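You operate a simulated robot arm through the tools that you are given. There is no shell and no other tool. Be economical: measure what you need, move in short steps, check, and stop when the job is done.

Carry out the task below with a simulated robot arm. There is one attempt and no reset: what you move stays moved.

TASK
Send the purple tote down to the lower rollers; bring the lift up.
Fine: stop down, tote on to the lift, stop up again, then DOWN, OUT until it meets the end stop, UP.

The check looks at the end state, three seconds after you hand in, the way a careful person would. Anything else that was tipped, shoved, dropped, spilled or broken makes it a failure.

THE ROBOT
A 7-joint arm with a three-finger gripper on a trunk, on a base that drives. Base frame: it is fixed to the floor where the robot stands at the start and does not move with it; the origin is under the middle of the robot, x ahead of it, y to its left, z up. Units: m, degrees, N and s.
With the tool pointing down near the work surface it reaches from about 0.44 to 0.92 m from the robot's upright axis, wherever it stands. Its first joint turns from -166.0 to 166.0 degrees. Places, roughly: brake lever [0.7, 0.5, 0.8]; down button [0.7, 0.2, 0.9]; on-off knob [0.7, 0.4, 0.9]; out button [0.7, 0.1, 0.9]; stop lever [0.6, 0, 0.9]; up button [0.7, 0.3, 0.9]. Payload 2.69 kg.
Tool frame: the origin (TCP) lies between the finger pads and is the grasp point; the fingertips stand 0.029 m ahead of it; z points along the fingers, y is the line along which they close. The gripper opens to 0.12 m. The gripper's body begins 0.078 m behind the TCP.
Orientation is that of the tool frame in the base frame, as a unit quaternion [x, y, z, w]. With the fingers straight down and closing along the base's y, the tool's x points along the base's -x, its y along +y and its z along -z.

THE INTERFACE
- The arm moves only by the tool arm_command. Its argument "commands" is a list of rows, each an object of numbers (a shift or turn left out is 0, a gripper value left out holds the last): "tx", "ty", "tz": the shift along the tool's x, y, z in m; "rx", "ry", "rz": the turn, a rotation vector about the tool's x, y, z in degrees; "claw": the closure, from 0 (fully open) to 1 (shut). In form: [{"tx": .., "ty": .., "tz": .., "rx": .., "ry": .., "rz": .., "claw": ..}, ...]. A call has 1 to 10 rows; each row is the pose to reach, as a shift and turn from the pose commanded when the call began, along the tool's axes at that moment. Each row takes 0.2 s and may step no farther than 0.05 m and 8.6 degrees from the row before; otherwise, or with a gripper value out of range, the whole call is refused. A pose out of reach is approached as far as the arm can. The call stops where the force on the tool passes 70 N (or 10 N more than at its start, if that is more) or the arm is blocked; 0.2 s more then pass. The fingers move at their own pace and stop on an object; they squeeze with about 39 N. The grip force told is the motor's: it shows also when the fingers shut on nothing. Time passes only in rows, and 0.2 s behind the last, so rows that repeat a pose let the fingers close. It gives the time, the measured TCP pose, the force on the tool (base axes), the opening and the grip force at its end, in the units of the frame above (readings bear some noise), with the torque about the TCP (base axes, N m) and any sound that the robot's microphone picked up.
- Cameras (640 x 400 px; columns grow to the right, rows downward): "scene" is now at [0.2348, -0.0005, 1.3134]; the picture's right is [-0.01, -1.00, 0.00], its down [-0.71, 0.01, -0.71] and it looks along [0.71, -0.01, -0.71] (base axes); focal length 273 px, centre (320, 200). "wrist" rides on the gripper at [0.063, 0, -0.104] in the tool frame; the picture's right is [0.00, 1.00, 0.00], its down [-0.83, 0.00, -0.56] and it looks along [-0.56, 0.00, 0.83] (tool axes); focal length 275 px, centre (320, 200). There is no depth. A picture from a camera that has moved, and an enlarged one, comes with that camera's place and axes in the base frame and with its lens.
- capture(camera): a new picture of that camera. The clock stands still meanwhile.
- lift_body(by): slides the trunk up (or, below 0, down) by that many m; the arm and the scene camera ride with it, the base frame stays. It gives what a move gives, with no picture.
- drive_base(legs): drives the robot by 1 to 6 legs, each [ahead, left, turn to the left] in m, m and degrees, along the robot's own axes; the way and the turn of a leg run together, so that a leg with both is an arc; at most 1.5 m and 180 degrees a leg. The arm and the cameras ride along, it lands a little off, and it stops where it bumps. It gives what a move gives.
- turn_head(pan, tilt): turns the head with the scene camera to pan (to the left, within 86 degrees either way) and tilt (down, from -29 to 69), counted from straight ahead of the robot. It gives what a move gives.
- close_up(camera, box): a new picture of the part [left, top, right, bottom] of that camera's present view, enlarged. The clock stands still meanwhile.
- sign_off(): hands the job in; it is judged then, once.

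Work in short steps. Places have to be worked out from the pictures, the camera data and where the tool is seen: move nearer, look again, correct. Check each grasp and each placing, and mend what went wrong. You have 120 turns and 98 pictures in all, those below and enlarged ones among them. Open the gripper and draw the arm clear of the work before you hand the job in, unless the task says otherwise; then end with one line.

The tools are called after "Request:" as name(argument=value, ...) on one line, values as JSON. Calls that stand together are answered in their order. arm_command: Moves the arm, as the interface text tells. Its arguments: {"type":"object","properties":{"commands":{"type":"array"}},"required":["commands"]} The other tools are called the same way: lift_body (by) slides the trunk up or down; drive_base (legs) drives the base; turn_head (pan, tilt) turns the head that bears the scene camera; capture (camera) takes a picture; close_up (camera, box) takes an enlarged picture of a part of a camera's view; sign_off () hands the job in.

At the start:

```text
clock: 0.0
ee_pos: [0.5731, -0.0249, 1.0]
ee_rot: [0.0, 1.0, 0.0, 0.0]
force: [0.4, 0.2, -0.3]
wrist_torque: [-0.01, -0.01, 0.01]
opening: 0.1199
gripper_force: 0.1
trunk travel left (down, up): [-0.575, 0.038]
robot x, y, heading: [0.0009, 0.0038, 0.0]
head pan, tilt: [-0.5, 44.9]
```

scene: 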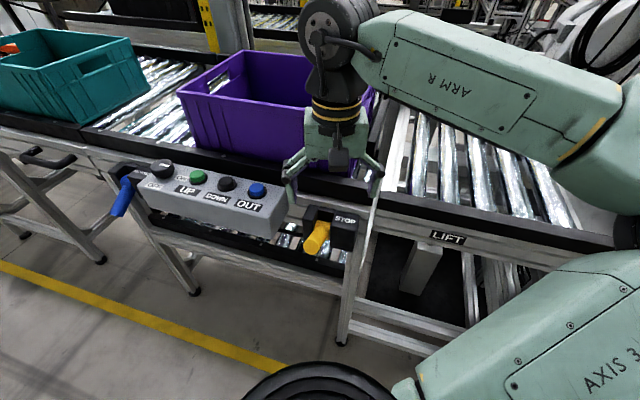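
wrist: 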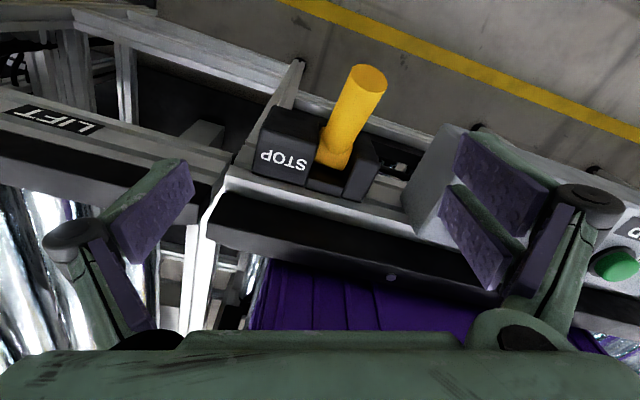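

I begin by looking closer at the panel and the stop lever, and at the overall layout.

Request:
close_up(camera="scene", box=[100, 140, 380, 315])

Request:
turn_head(pan=20, tilt=35)

Request:
capture(camera="scene")

```text
2.29 times, centred on (240, 228) of scene
camera zoom: at [0.2348, -0.0005, 1.3134], right [-0.01, -1.0, 0.0], down [-0.71, 0.01, -0.71], along [0.71, -0.01, -0.71], focal length 624 px, centre (503, 137)
```

zoom: 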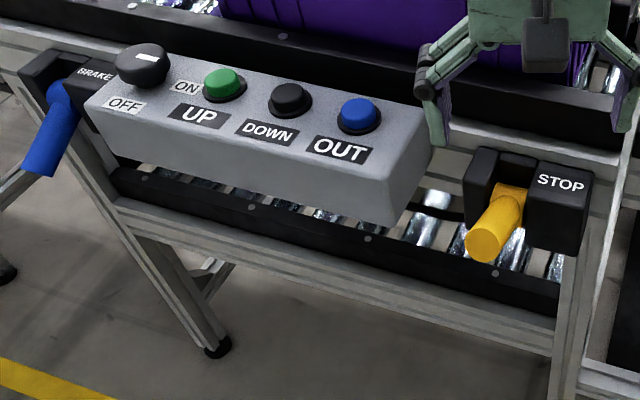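

```text
clock: 0.8
ee_pos: [0.5737, -0.0242, 1.0002]
ee_rot: [0.0, 1.0, 0.001, 0.001]
force: [-0.1, -0.8, -0.6]
wrist_torque: [-0.01, -0.02, -0.02]
opening: 0.1201
gripper_force: 0.1
trunk travel left (down, up): [-0.575, 0.038]
robot x, y, heading: [-0.0027, 0.0015, 0.1]
head pan, tilt: [20.0, 35.0]
```

```text
94 pictures are left
camera scene: at [0.2362, 0.0303, 1.328], right [0.34, -0.94, 0.0], down [-0.54, -0.2, -0.82], along [0.77, 0.28, -0.57], focal length 273 px, centre (320, 200)
```

scene: 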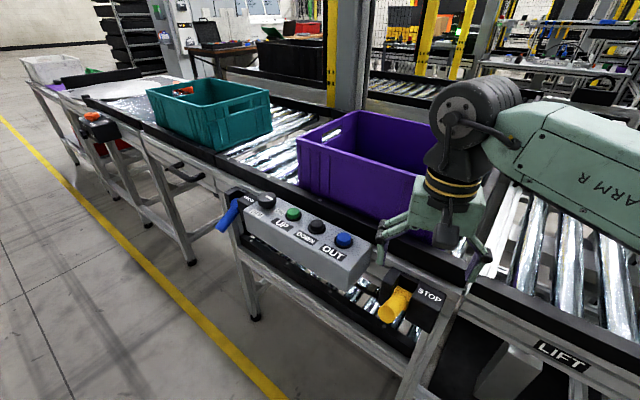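

The knob's state and the brake are unclear, so I move the tool left along the front of the panel (slightly back and up) to look with the wrist camera.

Request:
arm_command(commands=[{"tx": 0.03, "tz": -0.02}, {"tx": 0.04, "tz": -0.05, "ty": 0.03}, {"tx": 0.04, "tz": -0.05, "ty": 0.07}, {"tx": 0.04, "tz": -0.05, "ty": 0.12}, {"tx": 0.04, "tz": -0.05, "ty": 0.17}, {"tx": 0.04, "tz": -0.05, "ty": 0.22}, {"tx": 0.04, "tz": -0.05, "ty": 0.27}, {"tx": 0.04, "tz": -0.05, "ty": 0.32}, {"tx": 0.04, "tz": -0.05, "ty": 0.36}])

Request:
capture(camera="wrist")

Request:
capture(camera="scene")

```text
clock: 2.8
ee_pos: [0.5353, 0.3359, 1.0509]
ee_rot: [0.0, 1.0, 0.0, 0.0]
force: [-0.7, 0.3, -0.5]
wrist_torque: [0.01, 0.0, -0.01]
opening: 0.12
gripper_force: 0.1
trunk travel left (down, up): [-0.575, 0.038]
robot x, y, heading: [0.0008, 0.0007, 0.1]
head pan, tilt: [20.0, 35.0]
```

```text
93 pictures are left
camera wrist: at [0.4739, 0.3342, 1.1557], right [0.0, 1.0, 0.0], down [0.83, 0.0, 0.56], along [0.56, 0.0, -0.83], focal length 275 px, centre (320, 200)
```

wrist: 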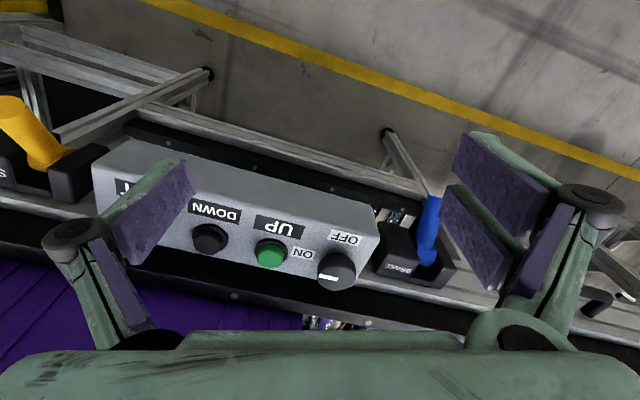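

```text
92 pictures are left
camera scene: at [0.2361, 0.0308, 1.328], right [0.34, -0.94, 0.0], down [-0.54, -0.2, -0.82], along [0.77, 0.28, -0.57], focal length 273 px, centre (320, 200)
```

scene: 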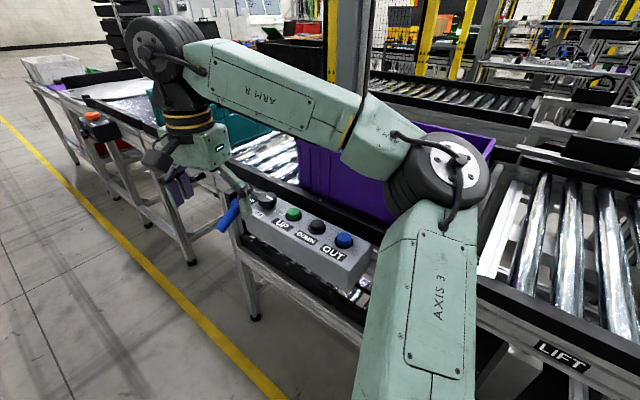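

Request:
close_up(camera="wrist", box=[230, 190, 470, 340])

```text
2.67 times, centred on (350, 265) of wrist
camera zoom: at [0.4739, 0.3342, 1.1557], right [0.0, 1.0, 0.0], down [0.83, 0.0, 0.56], along [0.56, 0.0, -0.83], focal length 734 px, centre (240, 27)
```

zoom: 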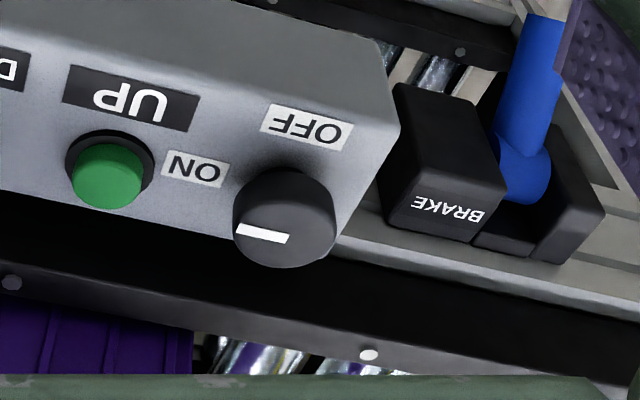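

The knob's mark points to ON, the brake handle hangs down and the stop handle points about 20° up with its end near (0.552, 0.014, 0.866). I turn the gripper about 16° to match the skewed conveyor and go above the stop handle with half-open fingers.

Request:
arm_command(commands=[{"ty": -0.045, "rz": 4, "claw": 0.4}, {"ty": -0.09, "rz": 8}, {"ty": -0.135, "rz": 12}, {"ty": -0.18, "rz": 16}, {"ty": -0.225, "rz": 16}, {"ty": -0.27, "rz": 16, "tx": -0.01}, {"ty": -0.31, "rz": 16, "tx": -0.03}, {"ty": -0.329, "rz": 16, "tx": -0.04}, {"ty": -0.329, "rz": 16, "tx": -0.04, "tz": 0.04}, {"ty": -0.329, "rz": 16, "tx": -0.04, "tz": 0.08}])

Request:
capture(camera="wrist")

Request:
turn_head(pan=0, tilt=45)

Request:
capture(camera="scene")

```text
clock: 5.0
ee_pos: [0.5741, 0.0087, 0.9675]
ee_rot: [0.139, 0.99, -0.001, 0.0]
force: [0.2, 0.1, -0.7]
wrist_torque: [-0.03, -0.01, -0.01]
opening: 0.0721
gripper_force: 0.1
trunk travel left (down, up): [-0.575, 0.038]
robot x, y, heading: [-0.0035, 0.0001, 0.0]
head pan, tilt: [20.0, 35.0]
```

```text
90 pictures are left
camera wrist: at [0.5152, 0.0245, 1.0728], right [0.27, 0.96, 0.0], down [0.8, -0.23, 0.56], along [0.54, -0.15, -0.83], focal length 275 px, centre (320, 200)
```

wrist: 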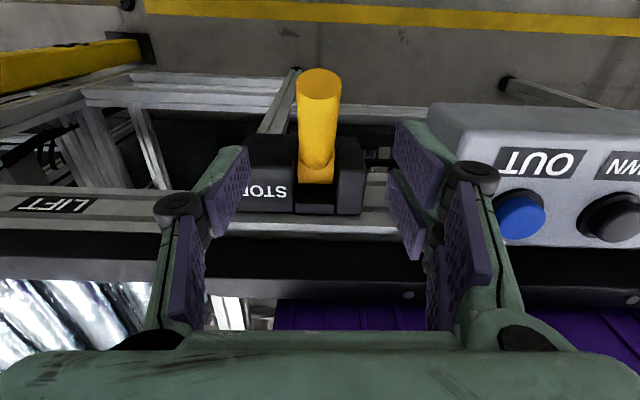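

```text
clock: 5.9
ee_pos: [0.5745, 0.0084, 0.969]
ee_rot: [0.139, 0.99, 0.0, 0.0]
force: [0.5, 0.2, -0.6]
wrist_torque: [0.03, 0.02, -0.02]
opening: 0.072
gripper_force: 0.0
trunk travel left (down, up): [-0.575, 0.038]
robot x, y, heading: [0.0001, 0.0002, 0.2]
head pan, tilt: [0.0, 45.0]
```

```text
89 pictures are left
camera scene: at [0.2347, 0.0003, 1.3133], right [0.0, -1.0, 0.0], down [-0.71, 0.0, -0.71], along [0.71, 0.0, -0.71], focal length 273 px, centre (320, 200)
```

scene: 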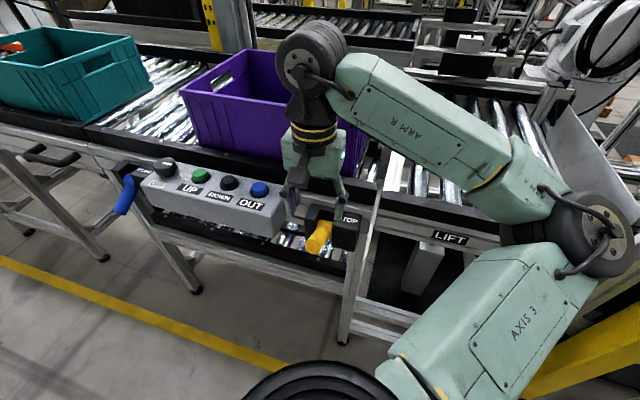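

The handle is centred laterally between the fingers. I descend about 0.108 m so that the pads straddle it, then close.

Request:
arm_command(commands=[{"tz": 0.03}, {"tz": 0.06}, {"tz": 0.085}, {"tz": 0.108}, {"tz": 0.108, "claw": 1}, {"tz": 0.108}, {"tz": 0.108}, {"tz": 0.108}])

Request:
capture(camera="wrist")

```text
clock: 7.7
ee_pos: [0.5747, 0.0062, 0.8619]
ee_rot: [0.139, 0.99, 0.002, 0.0]
force: [3.7, 10.0, -1.9]
wrist_torque: [-0.4, 0.05, -0.77]
opening: 0.0316
gripper_force: 29.5
trunk travel left (down, up): [-0.575, 0.038]
robot x, y, heading: [0.0015, -0.0008, 0.0]
head pan, tilt: [0.0, 45.0]
```

```text
88 pictures are left
camera wrist: at [0.5149, 0.0228, 0.9672], right [0.27, 0.96, 0.0], down [0.8, -0.23, 0.56], along [0.54, -0.15, -0.83], focal length 275 px, centre (320, 200)
```

wrist: 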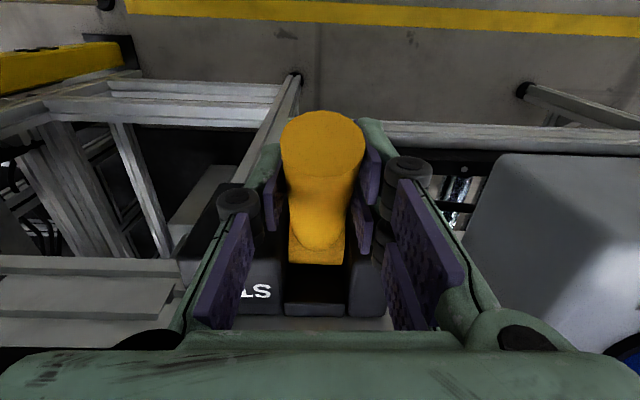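

Grip is good (0.0316 m). I press the lever down along an arc about its pivot, with the first half of the motion to check.

Request:
arm_command(commands=[{"tz": 0.01, "tx": 0.003}, {"tz": 0.02, "tx": 0.005}, {"tz": 0.03, "tx": 0.006}, {"tz": 0.04, "tx": 0.005}, {"tz": 0.05, "tx": 0.003}, {"tz": 0.055, "tx": 0.001}])

Request:
capture(camera="wrist")

Request:
capture(camera="scene")

```text
clock: 9.1
ee_pos: [0.5716, 0.0079, 0.8038]
ee_rot: [0.138, 0.99, 0.0, -0.003]
force: [-11.8, 12.8, -10.3]
wrist_torque: [-0.14, 0.36, 0.16]
opening: 0.032
gripper_force: 45.0
trunk travel left (down, up): [-0.575, 0.038]
robot x, y, heading: [0.001, -0.0019, 0.4]
head pan, tilt: [0.0, 45.0]
```

```text
87 pictures are left
camera wrist: at [0.5122, 0.0234, 0.9099], right [0.27, 0.96, 0.0], down [0.8, -0.22, 0.55], along [0.53, -0.15, -0.83], focal length 275 px, centre (320, 200)
```

wrist: 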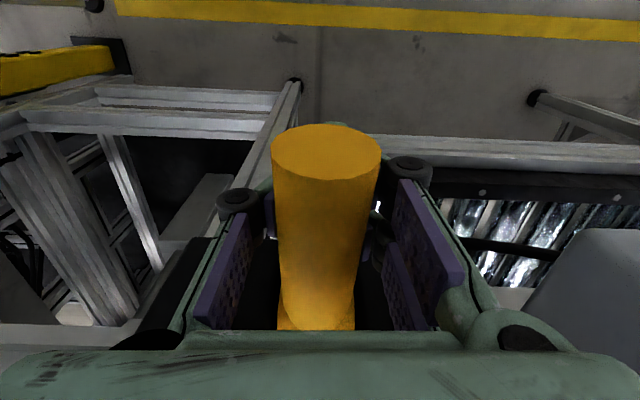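

```text
86 pictures are left
camera scene: at [0.2347, 0.0009, 1.3127], right [0.0, -1.0, 0.0], down [-0.71, 0.0, -0.71], along [0.71, 0.0, -0.71], focal length 273 px, centre (320, 200)
```

scene: 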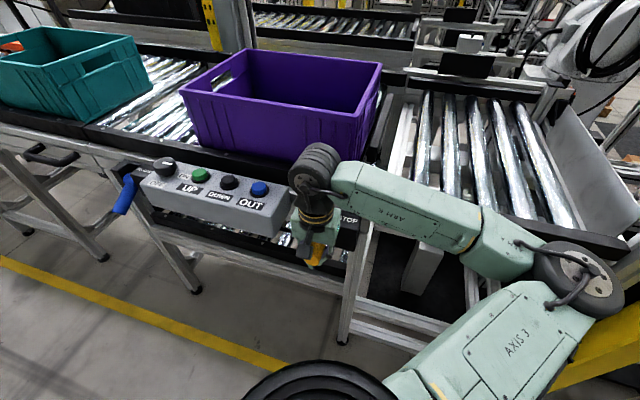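

The wrist view is ambiguous about whether the handle turned or the pads slid on it, so I zoom in.

Request:
close_up(camera="scene", box=[260, 180, 380, 280])

```text
4.00 times, centred on (320, 230) of scene
camera zoom: at [0.2347, 0.0009, 1.3127], right [0.0, -1.0, 0.0], down [-0.71, 0.0, -0.71], along [0.71, 0.0, -0.71], focal length 1093 px, centre (320, 80)
```

zoom: 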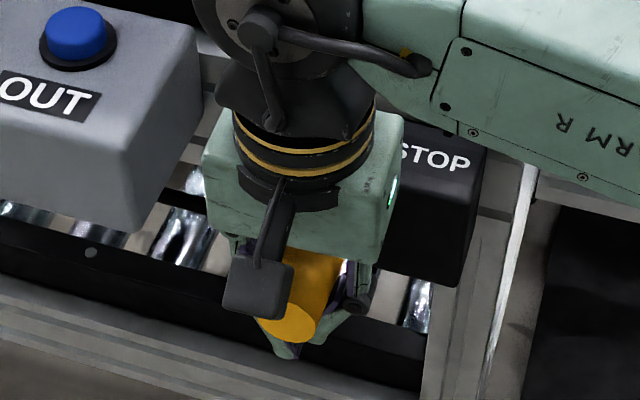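

The handle end is now at about z=0.815, matching the blue handle's "down" position, so the lever is down. I release, retreat upward and check whether the tote moves.

Request:
arm_command(commands=[{"claw": 0.4}, {"claw": 0.4}, {"claw": 0.4}, {"tz": -0.04}, {"tz": -0.08}, {"tz": -0.12}, {"tz": -0.16}, {"tz": -0.2, "tx": 0.03}])

Request:
capture(camera="scene")

Request:
capture(camera="wrist")

```text
clock: 10.9
ee_pos: [0.5417, 0.0161, 1.0083]
ee_rot: [0.139, 0.99, 0.0, 0.0]
force: [0.4, 0.5, 0.4]
wrist_torque: [-0.02, 0.01, 0.01]
opening: 0.072
gripper_force: 0.0
trunk travel left (down, up): [-0.575, 0.038]
robot x, y, heading: [-0.0002, -0.003, -0.1]
head pan, tilt: [0.0, 45.0]
```

```text
84 pictures are left
camera scene: at [0.2344, 0.0003, 1.3133], right [0.0, -1.0, 0.0], down [-0.71, 0.0, -0.71], along [0.71, 0.0, -0.71], focal length 273 px, centre (320, 200)
```

scene: 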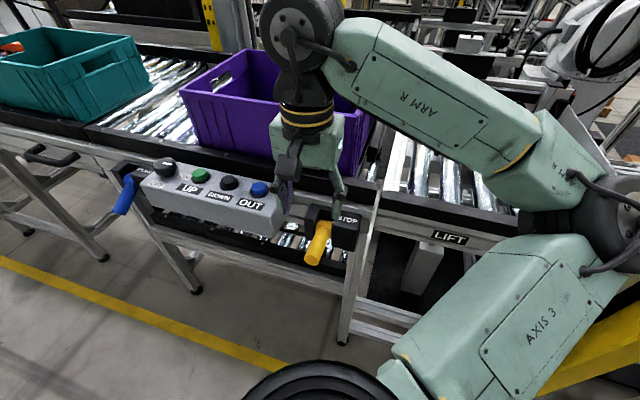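

```text
83 pictures are left
camera wrist: at [0.483, 0.0314, 1.1136], right [0.27, 0.96, 0.0], down [0.8, -0.23, 0.56], along [0.54, -0.15, -0.83], focal length 275 px, centre (320, 200)
```

wrist: 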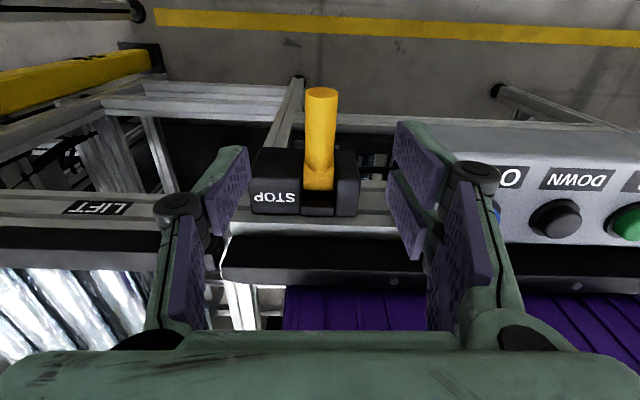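

The lever stays down and the tote rests where it was. Now I raise the hand and move toward the tote's near rim to measure it, and look right at the lift.

Request:
arm_command(commands=[{"tz": -0.045}, {"tz": -0.09}, {"tz": -0.135}, {"tz": -0.16}, {"tz": -0.16, "tx": -0.04, "ty": 0.02}, {"tz": -0.16, "tx": -0.07, "ty": 0.05}])

Request:
capture(camera="wrist")

Request:
turn_head(pan=-25, tilt=45)

Request:
capture(camera="scene")

```text
clock: 12.3
ee_pos: [0.6266, 0.0444, 1.1517]
ee_rot: [0.138, 0.99, 0.001, 0.001]
force: [0.0, -0.1, -0.6]
wrist_torque: [0.02, -0.02, 0.04]
opening: 0.0724
gripper_force: 0.0
out of reach, approached as far as the arm can: row 4, 5, 6
trunk travel left (down, up): [-0.575, 0.038]
robot x, y, heading: [-0.0002, -0.0011, -0.2]
head pan, tilt: [0.0, 45.0]
```

```text
82 pictures are left
camera wrist: at [0.5667, 0.0603, 1.2566], right [0.27, 0.96, 0.0], down [0.8, -0.23, 0.56], along [0.54, -0.15, -0.83], focal length 275 px, centre (320, 200)
```

wrist: 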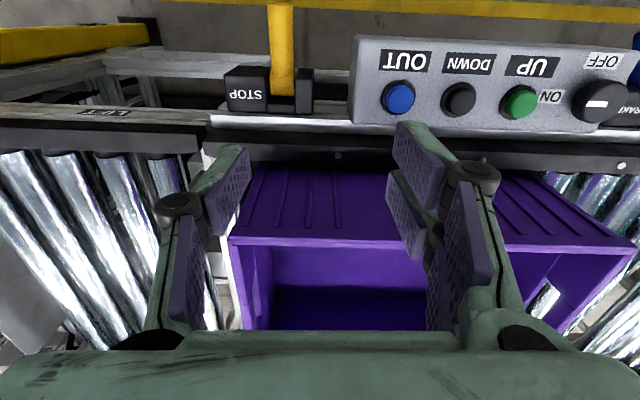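

```text
clock: 13.2
ee_pos: [0.6246, 0.0442, 1.1511]
ee_rot: [0.139, 0.99, 0.003, 0.001]
force: [-0.2, 0.6, -0.2]
wrist_torque: [0.0, 0.0, -0.03]
opening: 0.0719
gripper_force: 0.1
trunk travel left (down, up): [-0.575, 0.038]
robot x, y, heading: [0.0004, 0.0018, 0.3]
head pan, tilt: [-25.0, 45.0]
```

```text
81 pictures are left
camera scene: at [0.2271, -0.0341, 1.3132], right [-0.42, -0.91, 0.0], down [-0.64, 0.3, -0.71], along [0.64, -0.3, -0.71], focal length 273 px, centre (320, 200)
```

scene: 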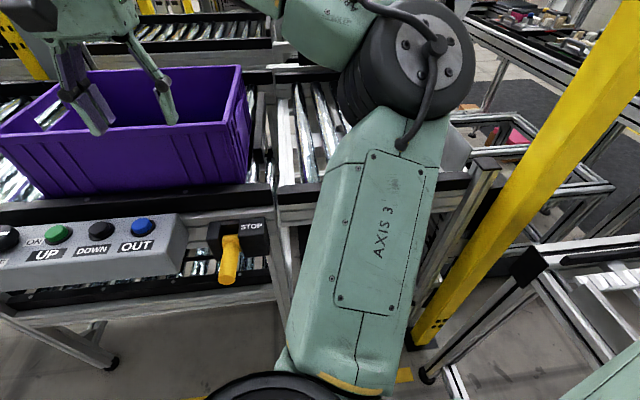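

I estimate the tote rim at z≈1.06, near rim from (0.72,-0.07) to (0.82,0.30), and the lift spanning about 0.51 m to the right, so the tote needs about 0.53 m. I'll grip the tote's lift-side end wall, whose thickness direction already matches the finger closing; first I hover above it.

Request:
arm_command(commands=[{"tx": -0.045, "ty": -0.02, "tz": 0.005}, {"tx": -0.09, "ty": -0.04, "tz": 0.01}, {"tx": -0.135, "ty": -0.055, "tz": 0.015}, {"tx": -0.175, "ty": -0.07, "tz": 0.02}, {"tx": -0.2, "ty": -0.08, "tz": 0.025}])

Request:
capture(camera="wrist")

Request:
turn_head(pan=0, tilt=40)

Request:
capture(camera="scene")

```text
clock: 14.4
ee_pos: [0.7945, -0.0888, 1.1274]
ee_rot: [0.139, 0.99, 0.0, 0.0]
force: [0.4, 0.0, -0.2]
wrist_torque: [-0.01, 0.03, -0.02]
opening: 0.0721
gripper_force: 0.1
trunk travel left (down, up): [-0.575, 0.038]
robot x, y, heading: [-0.0016, -0.0014, 0.1]
head pan, tilt: [-25.0, 45.0]
```

```text
80 pictures are left
camera wrist: at [0.7346, -0.0732, 1.233], right [0.27, 0.96, 0.0], down [0.8, -0.22, 0.56], along [0.54, -0.15, -0.83], focal length 275 px, centre (320, 200)
```

wrist: 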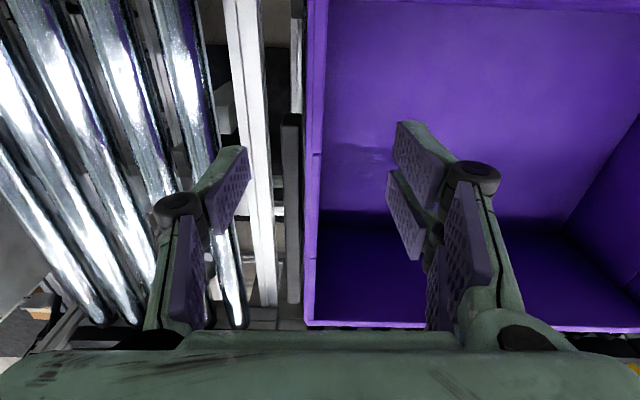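

```text
clock: 15.2
ee_pos: [0.7933, -0.0889, 1.1284]
ee_rot: [0.139, 0.99, 0.0, -0.001]
force: [-0.9, 0.0, 0.0]
wrist_torque: [0.06, -0.03, 0.01]
opening: 0.072
gripper_force: 0.1
trunk travel left (down, up): [-0.575, 0.038]
robot x, y, heading: [0.0015, 0.0003, -0.2]
head pan, tilt: [0.0, 40.0]
```

```text
79 pictures are left
camera scene: at [0.2384, 0.0001, 1.3205], right [0.0, -1.0, 0.0], down [-0.64, 0.0, -0.77], along [0.77, 0.0, -0.64], focal length 273 px, centre (320, 200)
```

scene: 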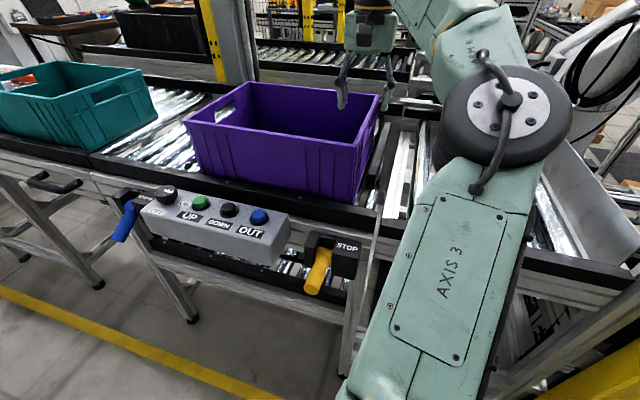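

Request:
close_up(camera="wrist", box=[190, 60, 350, 340])

Request:
close_up(camera="scene", box=[320, 80, 440, 220])

```text
1.43 times, centred on (270, 200) of wrist
camera zoom: at [0.734, -0.0729, 1.2332], right [0.27, 0.96, 0.0], down [0.8, -0.23, 0.56], along [0.54, -0.15, -0.83], focal length 393 px, centre (391, 200)
```

zoom: 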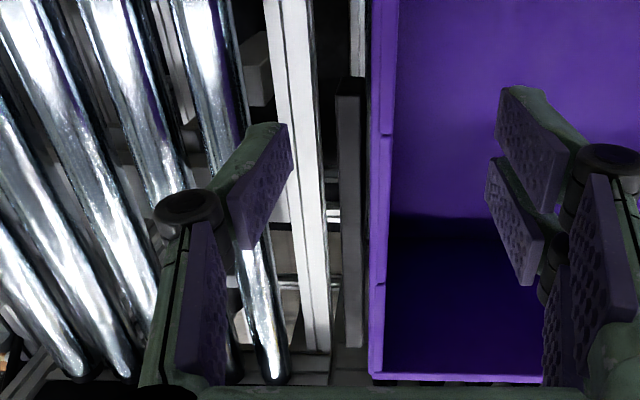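

```text
2.86 times, centred on (380, 150) of scene
camera zoom: at [0.2384, 0.0001, 1.3205], right [0.0, -1.0, 0.0], down [-0.64, 0.0, -0.77], along [0.77, 0.0, -0.64], focal length 780 px, centre (149, 343)
```

zoom: 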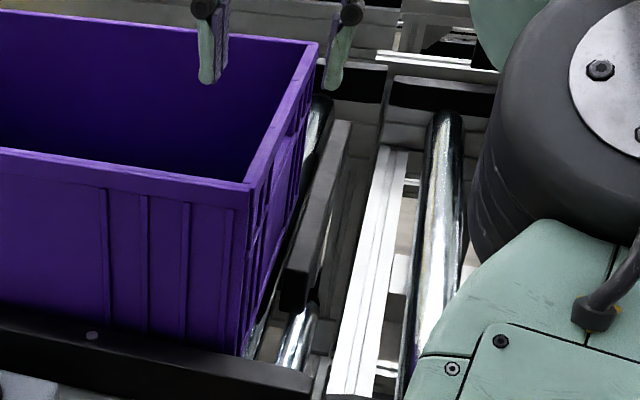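

The end wall lies right between the fingers. The blade next to the tote looks like it might still stand ~3 cm proud; a gentle pull will tell. I descend over the rim and close.

Request:
arm_command(commands=[{"tz": 0.03, "ty": -0.004}, {"tz": 0.06, "ty": -0.004}, {"tz": 0.085, "ty": -0.004}, {"tz": 0.085, "ty": -0.004, "claw": 1}, {"tz": 0.085, "ty": -0.004}, {"tz": 0.085, "ty": -0.004}, {"tz": 0.085, "ty": -0.004}, {"tz": 0.085, "ty": -0.004}])

Request:
capture(camera="scene")

```text
clock: 17.1
ee_pos: [0.7933, -0.0938, 1.0421]
ee_rot: [0.14, 0.99, 0.0, 0.0]
force: [2.2, -0.7, -0.1]
wrist_torque: [0.03, 0.15, -0.65]
opening: 0.0085
gripper_force: 24.0
trunk travel left (down, up): [-0.575, 0.038]
robot x, y, heading: [-0.0026, -0.0008, -0.1]
head pan, tilt: [0.0, 40.0]
```

```text
76 pictures are left
camera scene: at [0.2386, 0.0001, 1.3204], right [0.0, -1.0, 0.0], down [-0.64, 0.0, -0.77], along [0.77, 0.0, -0.64], focal length 273 px, centre (320, 200)
```

scene: 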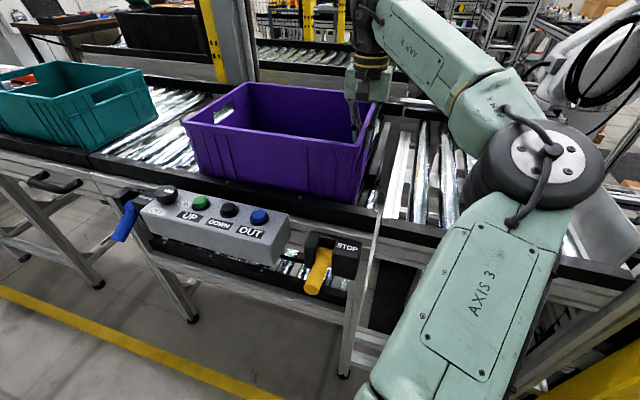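

Gripped (8.5 mm wall). I pull gently 4 cm toward the lift.

Request:
arm_command(commands=[{"ty": -0.01}, {"ty": -0.02}, {"ty": -0.03}, {"ty": -0.04}])

Request:
capture(camera="scene")

```text
clock: 18.1
ee_pos: [0.7814, -0.1276, 1.0443]
ee_rot: [0.135, 0.991, 0.003, 0.001]
force: [11.2, 25.1, 3.6]
wrist_torque: [1.93, 0.24, 1.22]
opening: 0.0138
gripper_force: 38.9
trunk travel left (down, up): [-0.575, 0.038]
robot x, y, heading: [0.0008, 0.001, -0.0]
head pan, tilt: [0.0, 40.0]
```

```text
75 pictures are left
camera scene: at [0.239, 0.0014, 1.3205], right [0.0, -1.0, 0.0], down [-0.64, 0.0, -0.77], along [0.77, 0.0, -0.64], focal length 273 px, centre (320, 200)
```

scene: 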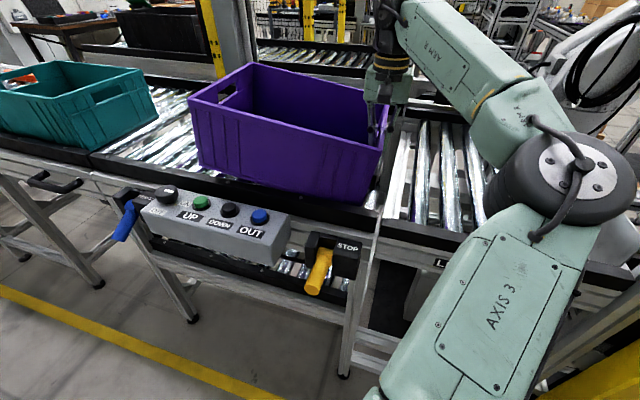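

Request:
close_up(camera="scene", box=[170, 40, 420, 220])

```text
2.22 times, centred on (295, 130) of scene
camera zoom: at [0.239, 0.0014, 1.3205], right [0.0, -1.0, 0.0], down [-0.64, 0.0, -0.77], along [0.77, 0.0, -0.64], focal length 607 px, centre (376, 356)
```

zoom: 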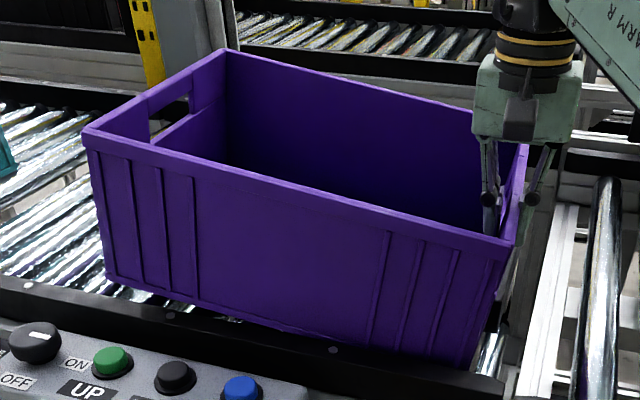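

The tote is tipping its rear end up: the blade still blocks it. I push it back, release, and will inspect the blade.

Request:
arm_command(commands=[{"ty": 0.01}, {"ty": 0.02}, {"ty": 0.03}, {"ty": 0.04}, {"ty": 0.04}, {"ty": 0.04, "claw": 0.4}, {"ty": 0.04}, {"ty": 0.04}, {"ty": 0.04, "tz": -0.04}, {"ty": 0.04, "tz": -0.08}])

Request:
close_up(camera="scene", box=[170, 60, 450, 260])

Request:
close_up(camera="wrist", box=[200, 0, 360, 340])

```text
clock: 20.2
ee_pos: [0.7922, -0.093, 1.1246]
ee_rot: [0.139, 0.99, 0.0, 0.0]
force: [0.9, -0.2, 0.8]
wrist_torque: [-0.01, -0.02, 0.0]
opening: 0.0721
gripper_force: 0.1
trunk travel left (down, up): [-0.575, 0.038]
robot x, y, heading: [0.0016, -0.0012, 0.3]
head pan, tilt: [0.0, 40.0]
```

```text
2.00 times, centred on (310, 160) of scene
camera zoom: at [0.2378, 0.0006, 1.3206], right [0.0, -1.0, 0.0], down [-0.64, 0.0, -0.77], along [0.77, 0.0, -0.64], focal length 546 px, centre (340, 280)
```

zoom: 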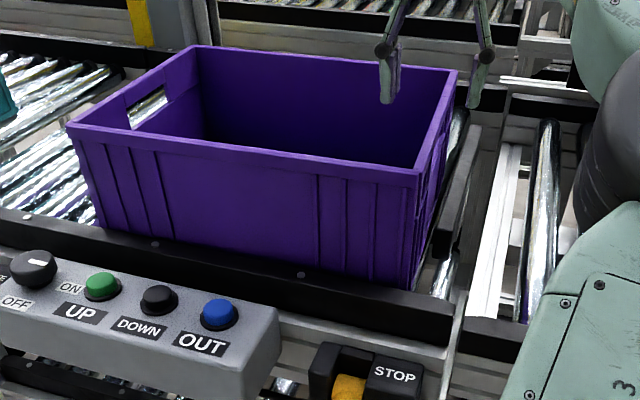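

```text
1.18 times, centred on (280, 170) of wrist
camera zoom: at [0.7323, -0.0772, 1.2289], right [0.27, 0.96, 0.0], down [0.8, -0.22, 0.56], along [0.54, -0.15, -0.83], focal length 324 px, centre (367, 235)
```

zoom: 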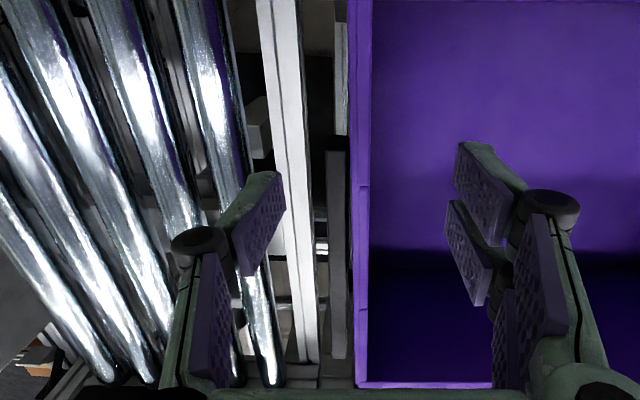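

The tote is back at rest. I check the stop lever's present angle against the blue lever before trying again.

Request:
close_up(camera="scene", box=[90, 170, 380, 320])

```text
2.21 times, centred on (235, 245) of scene
camera zoom: at [0.2378, 0.0006, 1.3206], right [0.0, -1.0, 0.0], down [-0.64, 0.0, -0.77], along [0.77, 0.0, -0.64], focal length 603 px, centre (508, 101)
```

zoom: 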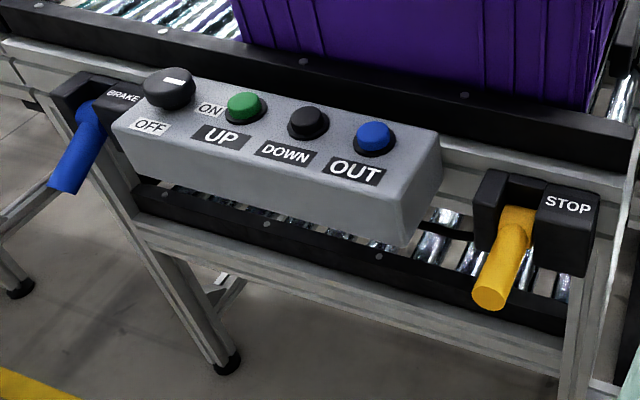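

The yellow lever still shows its end cap while the blue doesn't: the stop lever is only part-way down. I go back over it with closed fingers to press it further from above.

Request:
arm_command(commands=[{"tx": 0.02, "tz": -0.02, "claw": 1}, {"tx": 0.065, "ty": 0.01, "tz": -0.02}, {"tx": 0.11, "ty": 0.02, "tz": -0.02}, {"tx": 0.155, "ty": 0.03, "tz": 0.0}, {"tx": 0.2, "ty": 0.043, "tz": 0.0}, {"tx": 0.246, "ty": 0.043, "tz": 0.02}, {"tx": 0.246, "ty": 0.043, "tz": 0.06}, {"tx": 0.246, "ty": 0.043, "tz": 0.11}, {"tx": 0.246, "ty": 0.043, "tz": 0.16}, {"tx": 0.246, "ty": 0.043, "tz": 0.21}])

Request:
capture(camera="wrist")

```text
refused: row 4 steps farther than a row can; nothing moved
```

```text
70 pictures are left
camera wrist: at [0.7323, -0.0772, 1.2289], right [0.27, 0.96, 0.0], down [0.8, -0.22, 0.56], along [0.54, -0.15, -0.83], focal length 275 px, centre (320, 200)
```

wrist: 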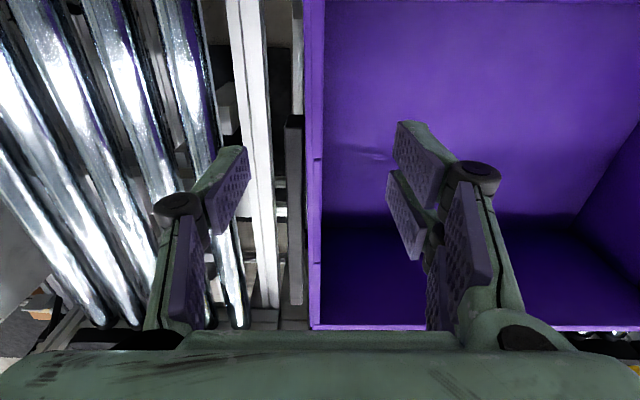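

A step was too long; I send it with smaller steps.

Request:
arm_command(commands=[{"tx": 0.02, "tz": -0.02, "claw": 1}, {"tx": 0.06, "ty": 0.01, "tz": -0.02}, {"tx": 0.1, "ty": 0.02, "tz": -0.01}, {"tx": 0.14, "ty": 0.03, "tz": 0.0}, {"tx": 0.18, "ty": 0.04, "tz": 0.01}, {"tx": 0.22, "ty": 0.043, "tz": 0.03}, {"tx": 0.246, "ty": 0.043, "tz": 0.07}, {"tx": 0.246, "ty": 0.043, "tz": 0.115}, {"tx": 0.246, "ty": 0.043, "tz": 0.16}, {"tx": 0.246, "ty": 0.043, "tz": 0.205}])

Request:
capture(camera="wrist")

```text
clock: 22.4
ee_pos: [0.5675, 0.0164, 0.9193]
ee_rot: [0.14, 0.99, -0.001, 0.0]
force: [0.1, -0.2, -1.4]
wrist_torque: [-0.02, 0.0, -0.02]
opening: 0.0
gripper_force: 28.4
out of reach, approached as far as the arm can: row 1, 2
trunk travel left (down, up): [-0.575, 0.038]
robot x, y, heading: [-0.0005, 0.0004, 0.2]
head pan, tilt: [0.0, 40.0]
```

```text
69 pictures are left
camera wrist: at [0.5076, 0.0319, 1.0239], right [0.27, 0.96, 0.0], down [0.8, -0.23, 0.56], along [0.54, -0.15, -0.83], focal length 275 px, centre (320, 200)
```

wrist: 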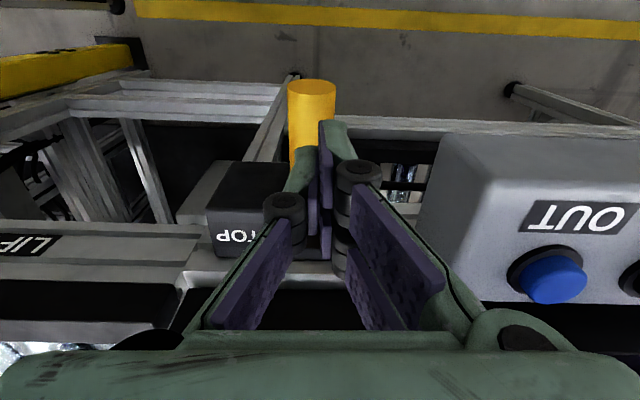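

Request:
arm_command(commands=[{"tz": 0.03, "ty": -0.004}, {"tz": 0.05, "ty": -0.004}, {"tz": 0.06, "ty": -0.004}, {"tz": 0.07, "ty": -0.004}, {"tz": 0.08, "ty": -0.004}, {"tz": 0.09, "ty": -0.004}, {"tz": 0.1, "ty": -0.004}, {"tz": 0.11, "ty": -0.004}, {"tz": 0.12, "ty": -0.004}])

Request:
capture(camera="scene")

Request:
close_up(camera="scene", box=[260, 130, 420, 330])

```text
clock: 23.9
ee_pos: [0.5651, 0.0201, 0.8357]
ee_rot: [0.134, 0.991, 0.008, 0.007]
force: [-6.0, 15.6, 24.9]
wrist_torque: [0.25, -0.18, 0.5]
opening: 0.0
gripper_force: 29.1
trunk travel left (down, up): [-0.575, 0.038]
robot x, y, heading: [-0.0002, -0.0015, -0.0]
head pan, tilt: [0.0, 40.0]
stopped in row 7: the force on the tool passed its limit at 89 N (the readings are from after the stop); the commanded pose is now the measured one
```

```text
68 pictures are left
camera scene: at [0.2369, 0.0021, 1.3208], right [0.0, -1.0, 0.0], down [-0.64, 0.0, -0.77], along [0.77, 0.0, -0.64], focal length 273 px, centre (320, 200)
```

scene: 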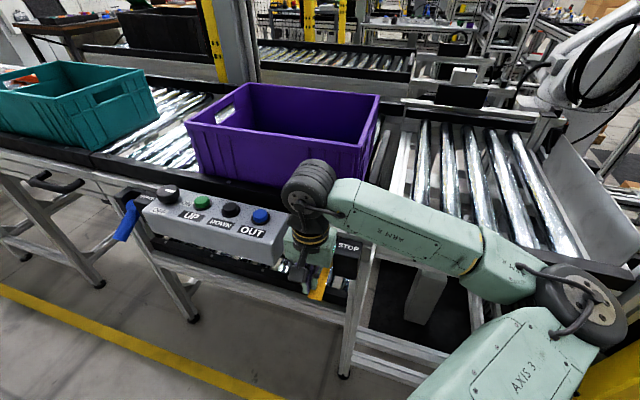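

```text
2.00 times, centred on (340, 230) of scene
camera zoom: at [0.2369, 0.0021, 1.3208], right [0.0, -1.0, 0.0], down [-0.64, 0.0, -0.77], along [0.77, 0.0, -0.64], focal length 546 px, centre (280, 140)
```

zoom: 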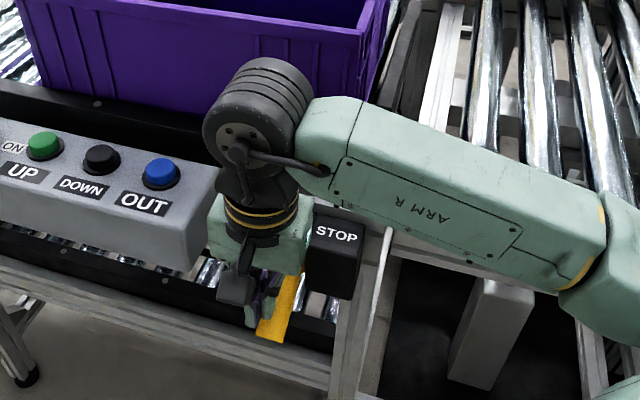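

The lever seems lower now (no end cap seen). I lift off and look.

Request:
arm_command(commands=[{"tz": -0.03}, {"tz": -0.07}, {"tz": -0.11}, {"tz": -0.15}, {"tz": -0.15, "tx": 0.04, "ty": 0.04}])

Request:
capture(camera="scene")

Request:
close_up(camera="scene", box=[90, 80, 410, 320])

```text
refused: row 5 steps farther than a row can; nothing moved
```

```text
66 pictures are left
camera scene: at [0.2369, 0.0021, 1.3208], right [0.0, -1.0, 0.0], down [-0.64, 0.0, -0.77], along [0.77, 0.0, -0.64], focal length 273 px, centre (320, 200)
```

scene: 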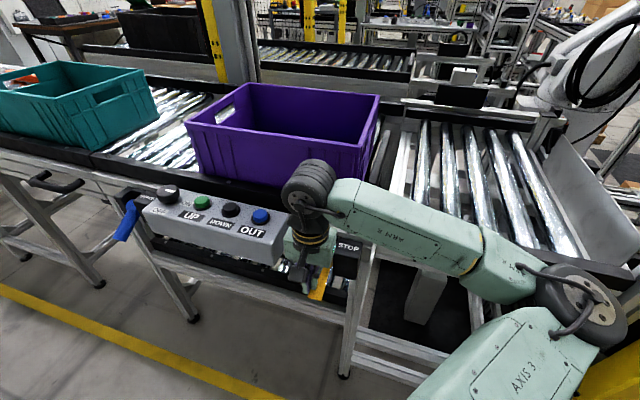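

```text
1.67 times, centred on (250, 200) of scene
camera zoom: at [0.2369, 0.0021, 1.3208], right [0.0, -1.0, 0.0], down [-0.64, 0.0, -0.77], along [0.77, 0.0, -0.64], focal length 455 px, centre (437, 200)
```

zoom: 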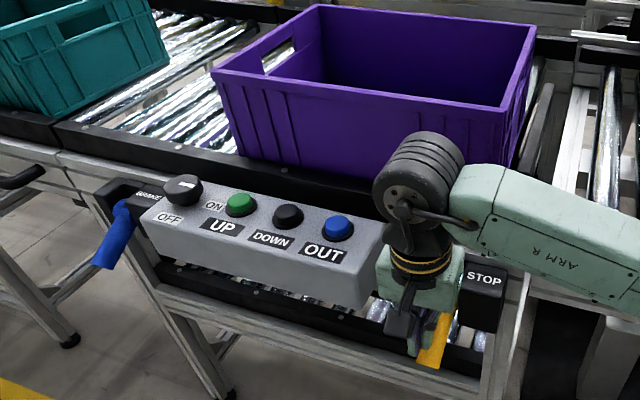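

Again a step slightly too long; I lift off in smaller steps and then look.

Request:
arm_command(commands=[{"tz": -0.03}, {"tz": -0.07}, {"tz": -0.11}, {"tz": -0.14}, {"tz": -0.14, "tx": 0.03, "ty": 0.03}])

Request:
close_up(camera="scene", box=[90, 80, 410, 320])

```text
clock: 25.1
ee_pos: [0.5427, 0.0534, 0.9753]
ee_rot: [0.137, 0.991, 0.004, 0.004]
force: [0.1, 0.8, 0.9]
wrist_torque: [0.01, -0.02, -0.02]
opening: 0.0
gripper_force: 28.7
trunk travel left (down, up): [-0.575, 0.038]
robot x, y, heading: [0.0027, -0.0014, 0.0]
head pan, tilt: [0.0, 40.0]
```

```text
1.67 times, centred on (250, 200) of scene
camera zoom: at [0.2382, 0.001, 1.3205], right [0.0, -1.0, 0.0], down [-0.64, 0.0, -0.77], along [0.77, 0.0, -0.64], focal length 455 px, centre (437, 200)
```

zoom: 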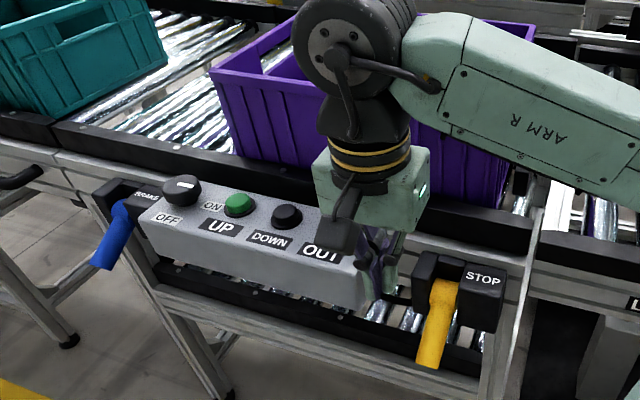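

Now it matches the blue lever's steepness. I swing the hand left to see the blade.

Request:
arm_command(commands=[{"ty": 0.04, "tz": -0.02}, {"ty": 0.08, "tz": -0.03}, {"ty": 0.12, "tz": -0.03}, {"ty": 0.16, "tz": -0.03}, {"ty": 0.2, "tz": -0.03}])

Request:
close_up(camera="scene", box=[170, 60, 450, 260])

```text
clock: 26.3
ee_pos: [0.5985, 0.2461, 1.0044]
ee_rot: [0.137, 0.991, 0.004, 0.004]
force: [0.6, -0.1, -0.7]
wrist_torque: [0.01, 0.01, 0.04]
opening: 0.0
gripper_force: 28.5
trunk travel left (down, up): [-0.575, 0.038]
robot x, y, heading: [-0.0002, 0.0005, 0.1]
head pan, tilt: [0.0, 40.0]
```

```text
2.00 times, centred on (310, 160) of scene
camera zoom: at [0.2383, 0.001, 1.3205], right [0.0, -1.0, 0.0], down [-0.64, 0.0, -0.77], along [0.77, 0.0, -0.64], focal length 546 px, centre (340, 280)
```

zoom: 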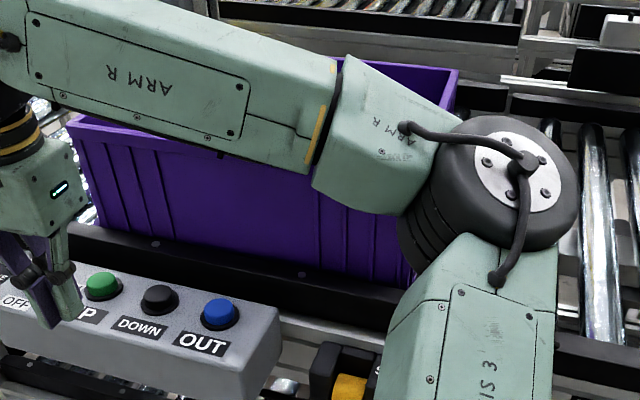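

The arm hides it from here. I move up and over to the tote's end wall again, where the earlier view of the blade was clear.

Request:
arm_command(commands=[{"ty": -0.02, "tz": -0.04, "claw": 0.4}, {"ty": -0.04, "tz": -0.08}, {"ty": -0.07, "tz": -0.115}, {"ty": -0.11, "tz": -0.125}, {"ty": -0.15, "tz": -0.125, "tx": -0.02}, {"ty": -0.18, "tz": -0.125, "tx": -0.055}, {"ty": -0.21, "tz": -0.125, "tx": -0.09}, {"ty": -0.24, "tz": -0.125, "tx": -0.125}, {"ty": -0.26, "tz": -0.125, "tx": -0.165}, {"ty": -0.273, "tz": -0.125, "tx": -0.21}])

Request:
arm_command(commands=[{"tx": -0.04}, {"tx": -0.064}])

Request:
close_up(camera="scene", box=[170, 60, 450, 260])

Request:
capture(camera="wrist")

```text
clock: 28.5
ee_pos: [0.7275, -0.0769, 1.1321]
ee_rot: [0.137, 0.991, 0.005, 0.005]
force: [-0.2, -0.5, 0.4]
wrist_torque: [0.02, 0.0, 0.0]
opening: 0.0719
gripper_force: 0.1
trunk travel left (down, up): [-0.575, 0.038]
robot x, y, heading: [0.0014, -0.0022, 0.1]
head pan, tilt: [0.0, 40.0]
```

```text
clock: 29.1
ee_pos: [0.7893, -0.0926, 1.1314]
ee_rot: [0.136, 0.991, 0.005, 0.004]
force: [0.4, 0.2, -0.2]
wrist_torque: [-0.02, 0.05, -0.01]
opening: 0.0721
gripper_force: 0.0
trunk travel left (down, up): [-0.575, 0.038]
robot x, y, heading: [-0.0005, -0.0001, 0.0]
head pan, tilt: [0.0, 40.0]
```

```text
2.00 times, centred on (310, 160) of scene
camera zoom: at [0.2384, 0.0007, 1.3205], right [0.0, -1.0, 0.0], down [-0.64, 0.0, -0.77], along [0.77, 0.0, -0.64], focal length 546 px, centre (340, 280)
```

zoom: 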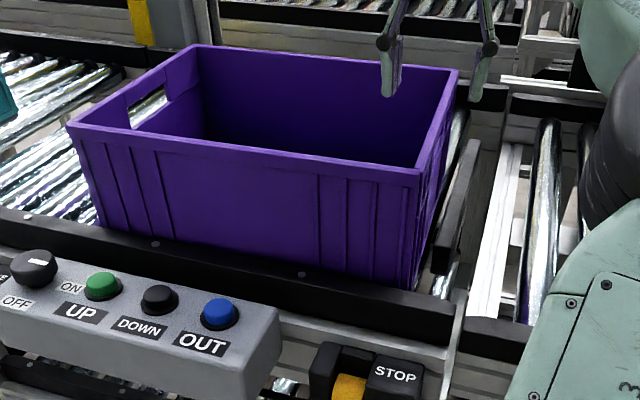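

```text
61 pictures are left
camera wrist: at [0.7285, -0.0783, 1.2359], right [0.27, 0.96, 0.01], down [0.8, -0.23, 0.56], along [0.54, -0.14, -0.83], focal length 275 px, centre (320, 200)
```

wrist: 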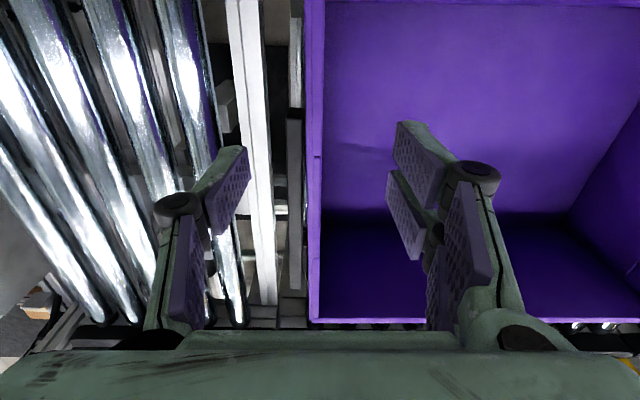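

The blade has dropped about 2.5 cm, to about roller level. I regrip the end wall and pull gently.

Request:
arm_command(commands=[{"tz": 0.03}, {"tz": 0.06}, {"tz": 0.088}, {"tz": 0.088, "claw": 1}, {"tz": 0.088}, {"tz": 0.088}, {"tz": 0.088}, {"tz": 0.088}])

Request:
arm_command(commands=[{"ty": -0.01}, {"ty": -0.02}, {"ty": -0.03}, {"ty": -0.04}])

Request:
close_up(camera="scene", box=[170, 60, 450, 260])

```text
clock: 30.9
ee_pos: [0.7879, -0.0933, 1.0432]
ee_rot: [0.137, 0.991, 0.005, 0.004]
force: [0.5, -1.2, 0.3]
wrist_torque: [-0.04, -0.13, -0.13]
opening: 0.0085
gripper_force: 23.9
trunk travel left (down, up): [-0.575, 0.038]
robot x, y, heading: [-0.0014, -0.0002, 0.4]
head pan, tilt: [0.0, 40.0]
```

```text
clock: 31.9
ee_pos: [0.7766, -0.1318, 1.0421]
ee_rot: [0.137, 0.991, 0.005, 0.004]
force: [-0.2, 0.6, 6.3]
wrist_torque: [0.27, 0.9, -0.03]
opening: 0.008
gripper_force: 35.9
trunk travel left (down, up): [-0.575, 0.038]
robot x, y, heading: [-0.001, 0.002, 0.2]
head pan, tilt: [0.0, 40.0]
```

```text
2.00 times, centred on (310, 160) of scene
camera zoom: at [0.2378, 0.0006, 1.3207], right [0.0, -1.0, 0.0], down [-0.64, 0.0, -0.77], along [0.77, 0.0, -0.64], focal length 546 px, centre (340, 280)
```

zoom: 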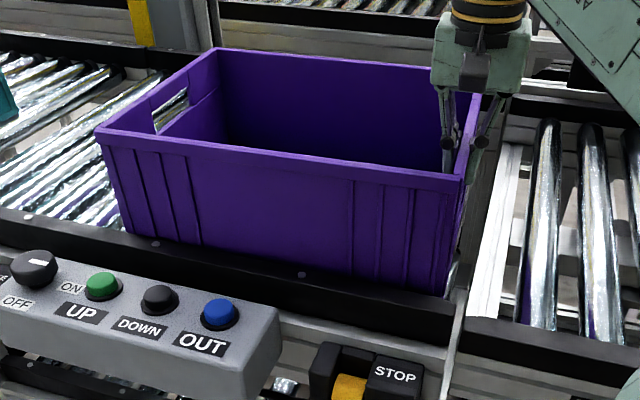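

The tote rolls level with almost no force. I keep pulling 0.2 m further.

Request:
arm_command(commands=[{"ty": -0.02}, {"ty": -0.04}, {"ty": -0.06}, {"ty": -0.08}, {"ty": -0.1}, {"ty": -0.12}, {"ty": -0.14}, {"ty": -0.16}, {"ty": -0.18}, {"ty": -0.2}])

Request:
capture(camera="scene")

```text
clock: 34.1
ee_pos: [0.7219, -0.3232, 1.0416]
ee_rot: [0.138, 0.99, 0.004, 0.005]
force: [-0.1, 3.3, 11.4]
wrist_torque: [0.16, -0.09, -0.41]
opening: 0.0079
gripper_force: 35.9
trunk travel left (down, up): [-0.575, 0.038]
robot x, y, heading: [-0.0017, 0.0006, 0.1]
head pan, tilt: [0.0, 40.0]
```

```text
59 pictures are left
camera scene: at [0.2373, 0.0013, 1.3208], right [0.0, -1.0, 0.0], down [-0.64, 0.0, -0.77], along [0.77, 0.0, -0.64], focal length 273 px, centre (320, 200)
```

scene: 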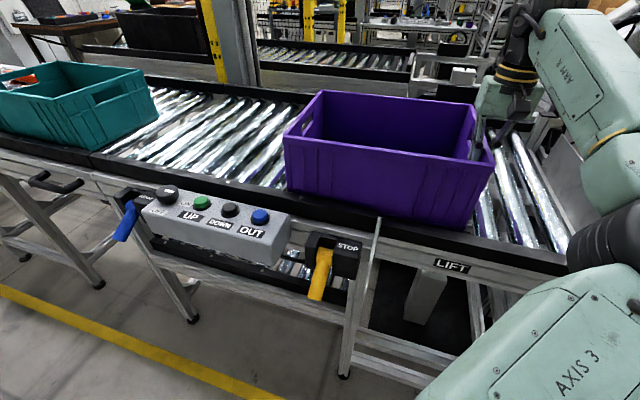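

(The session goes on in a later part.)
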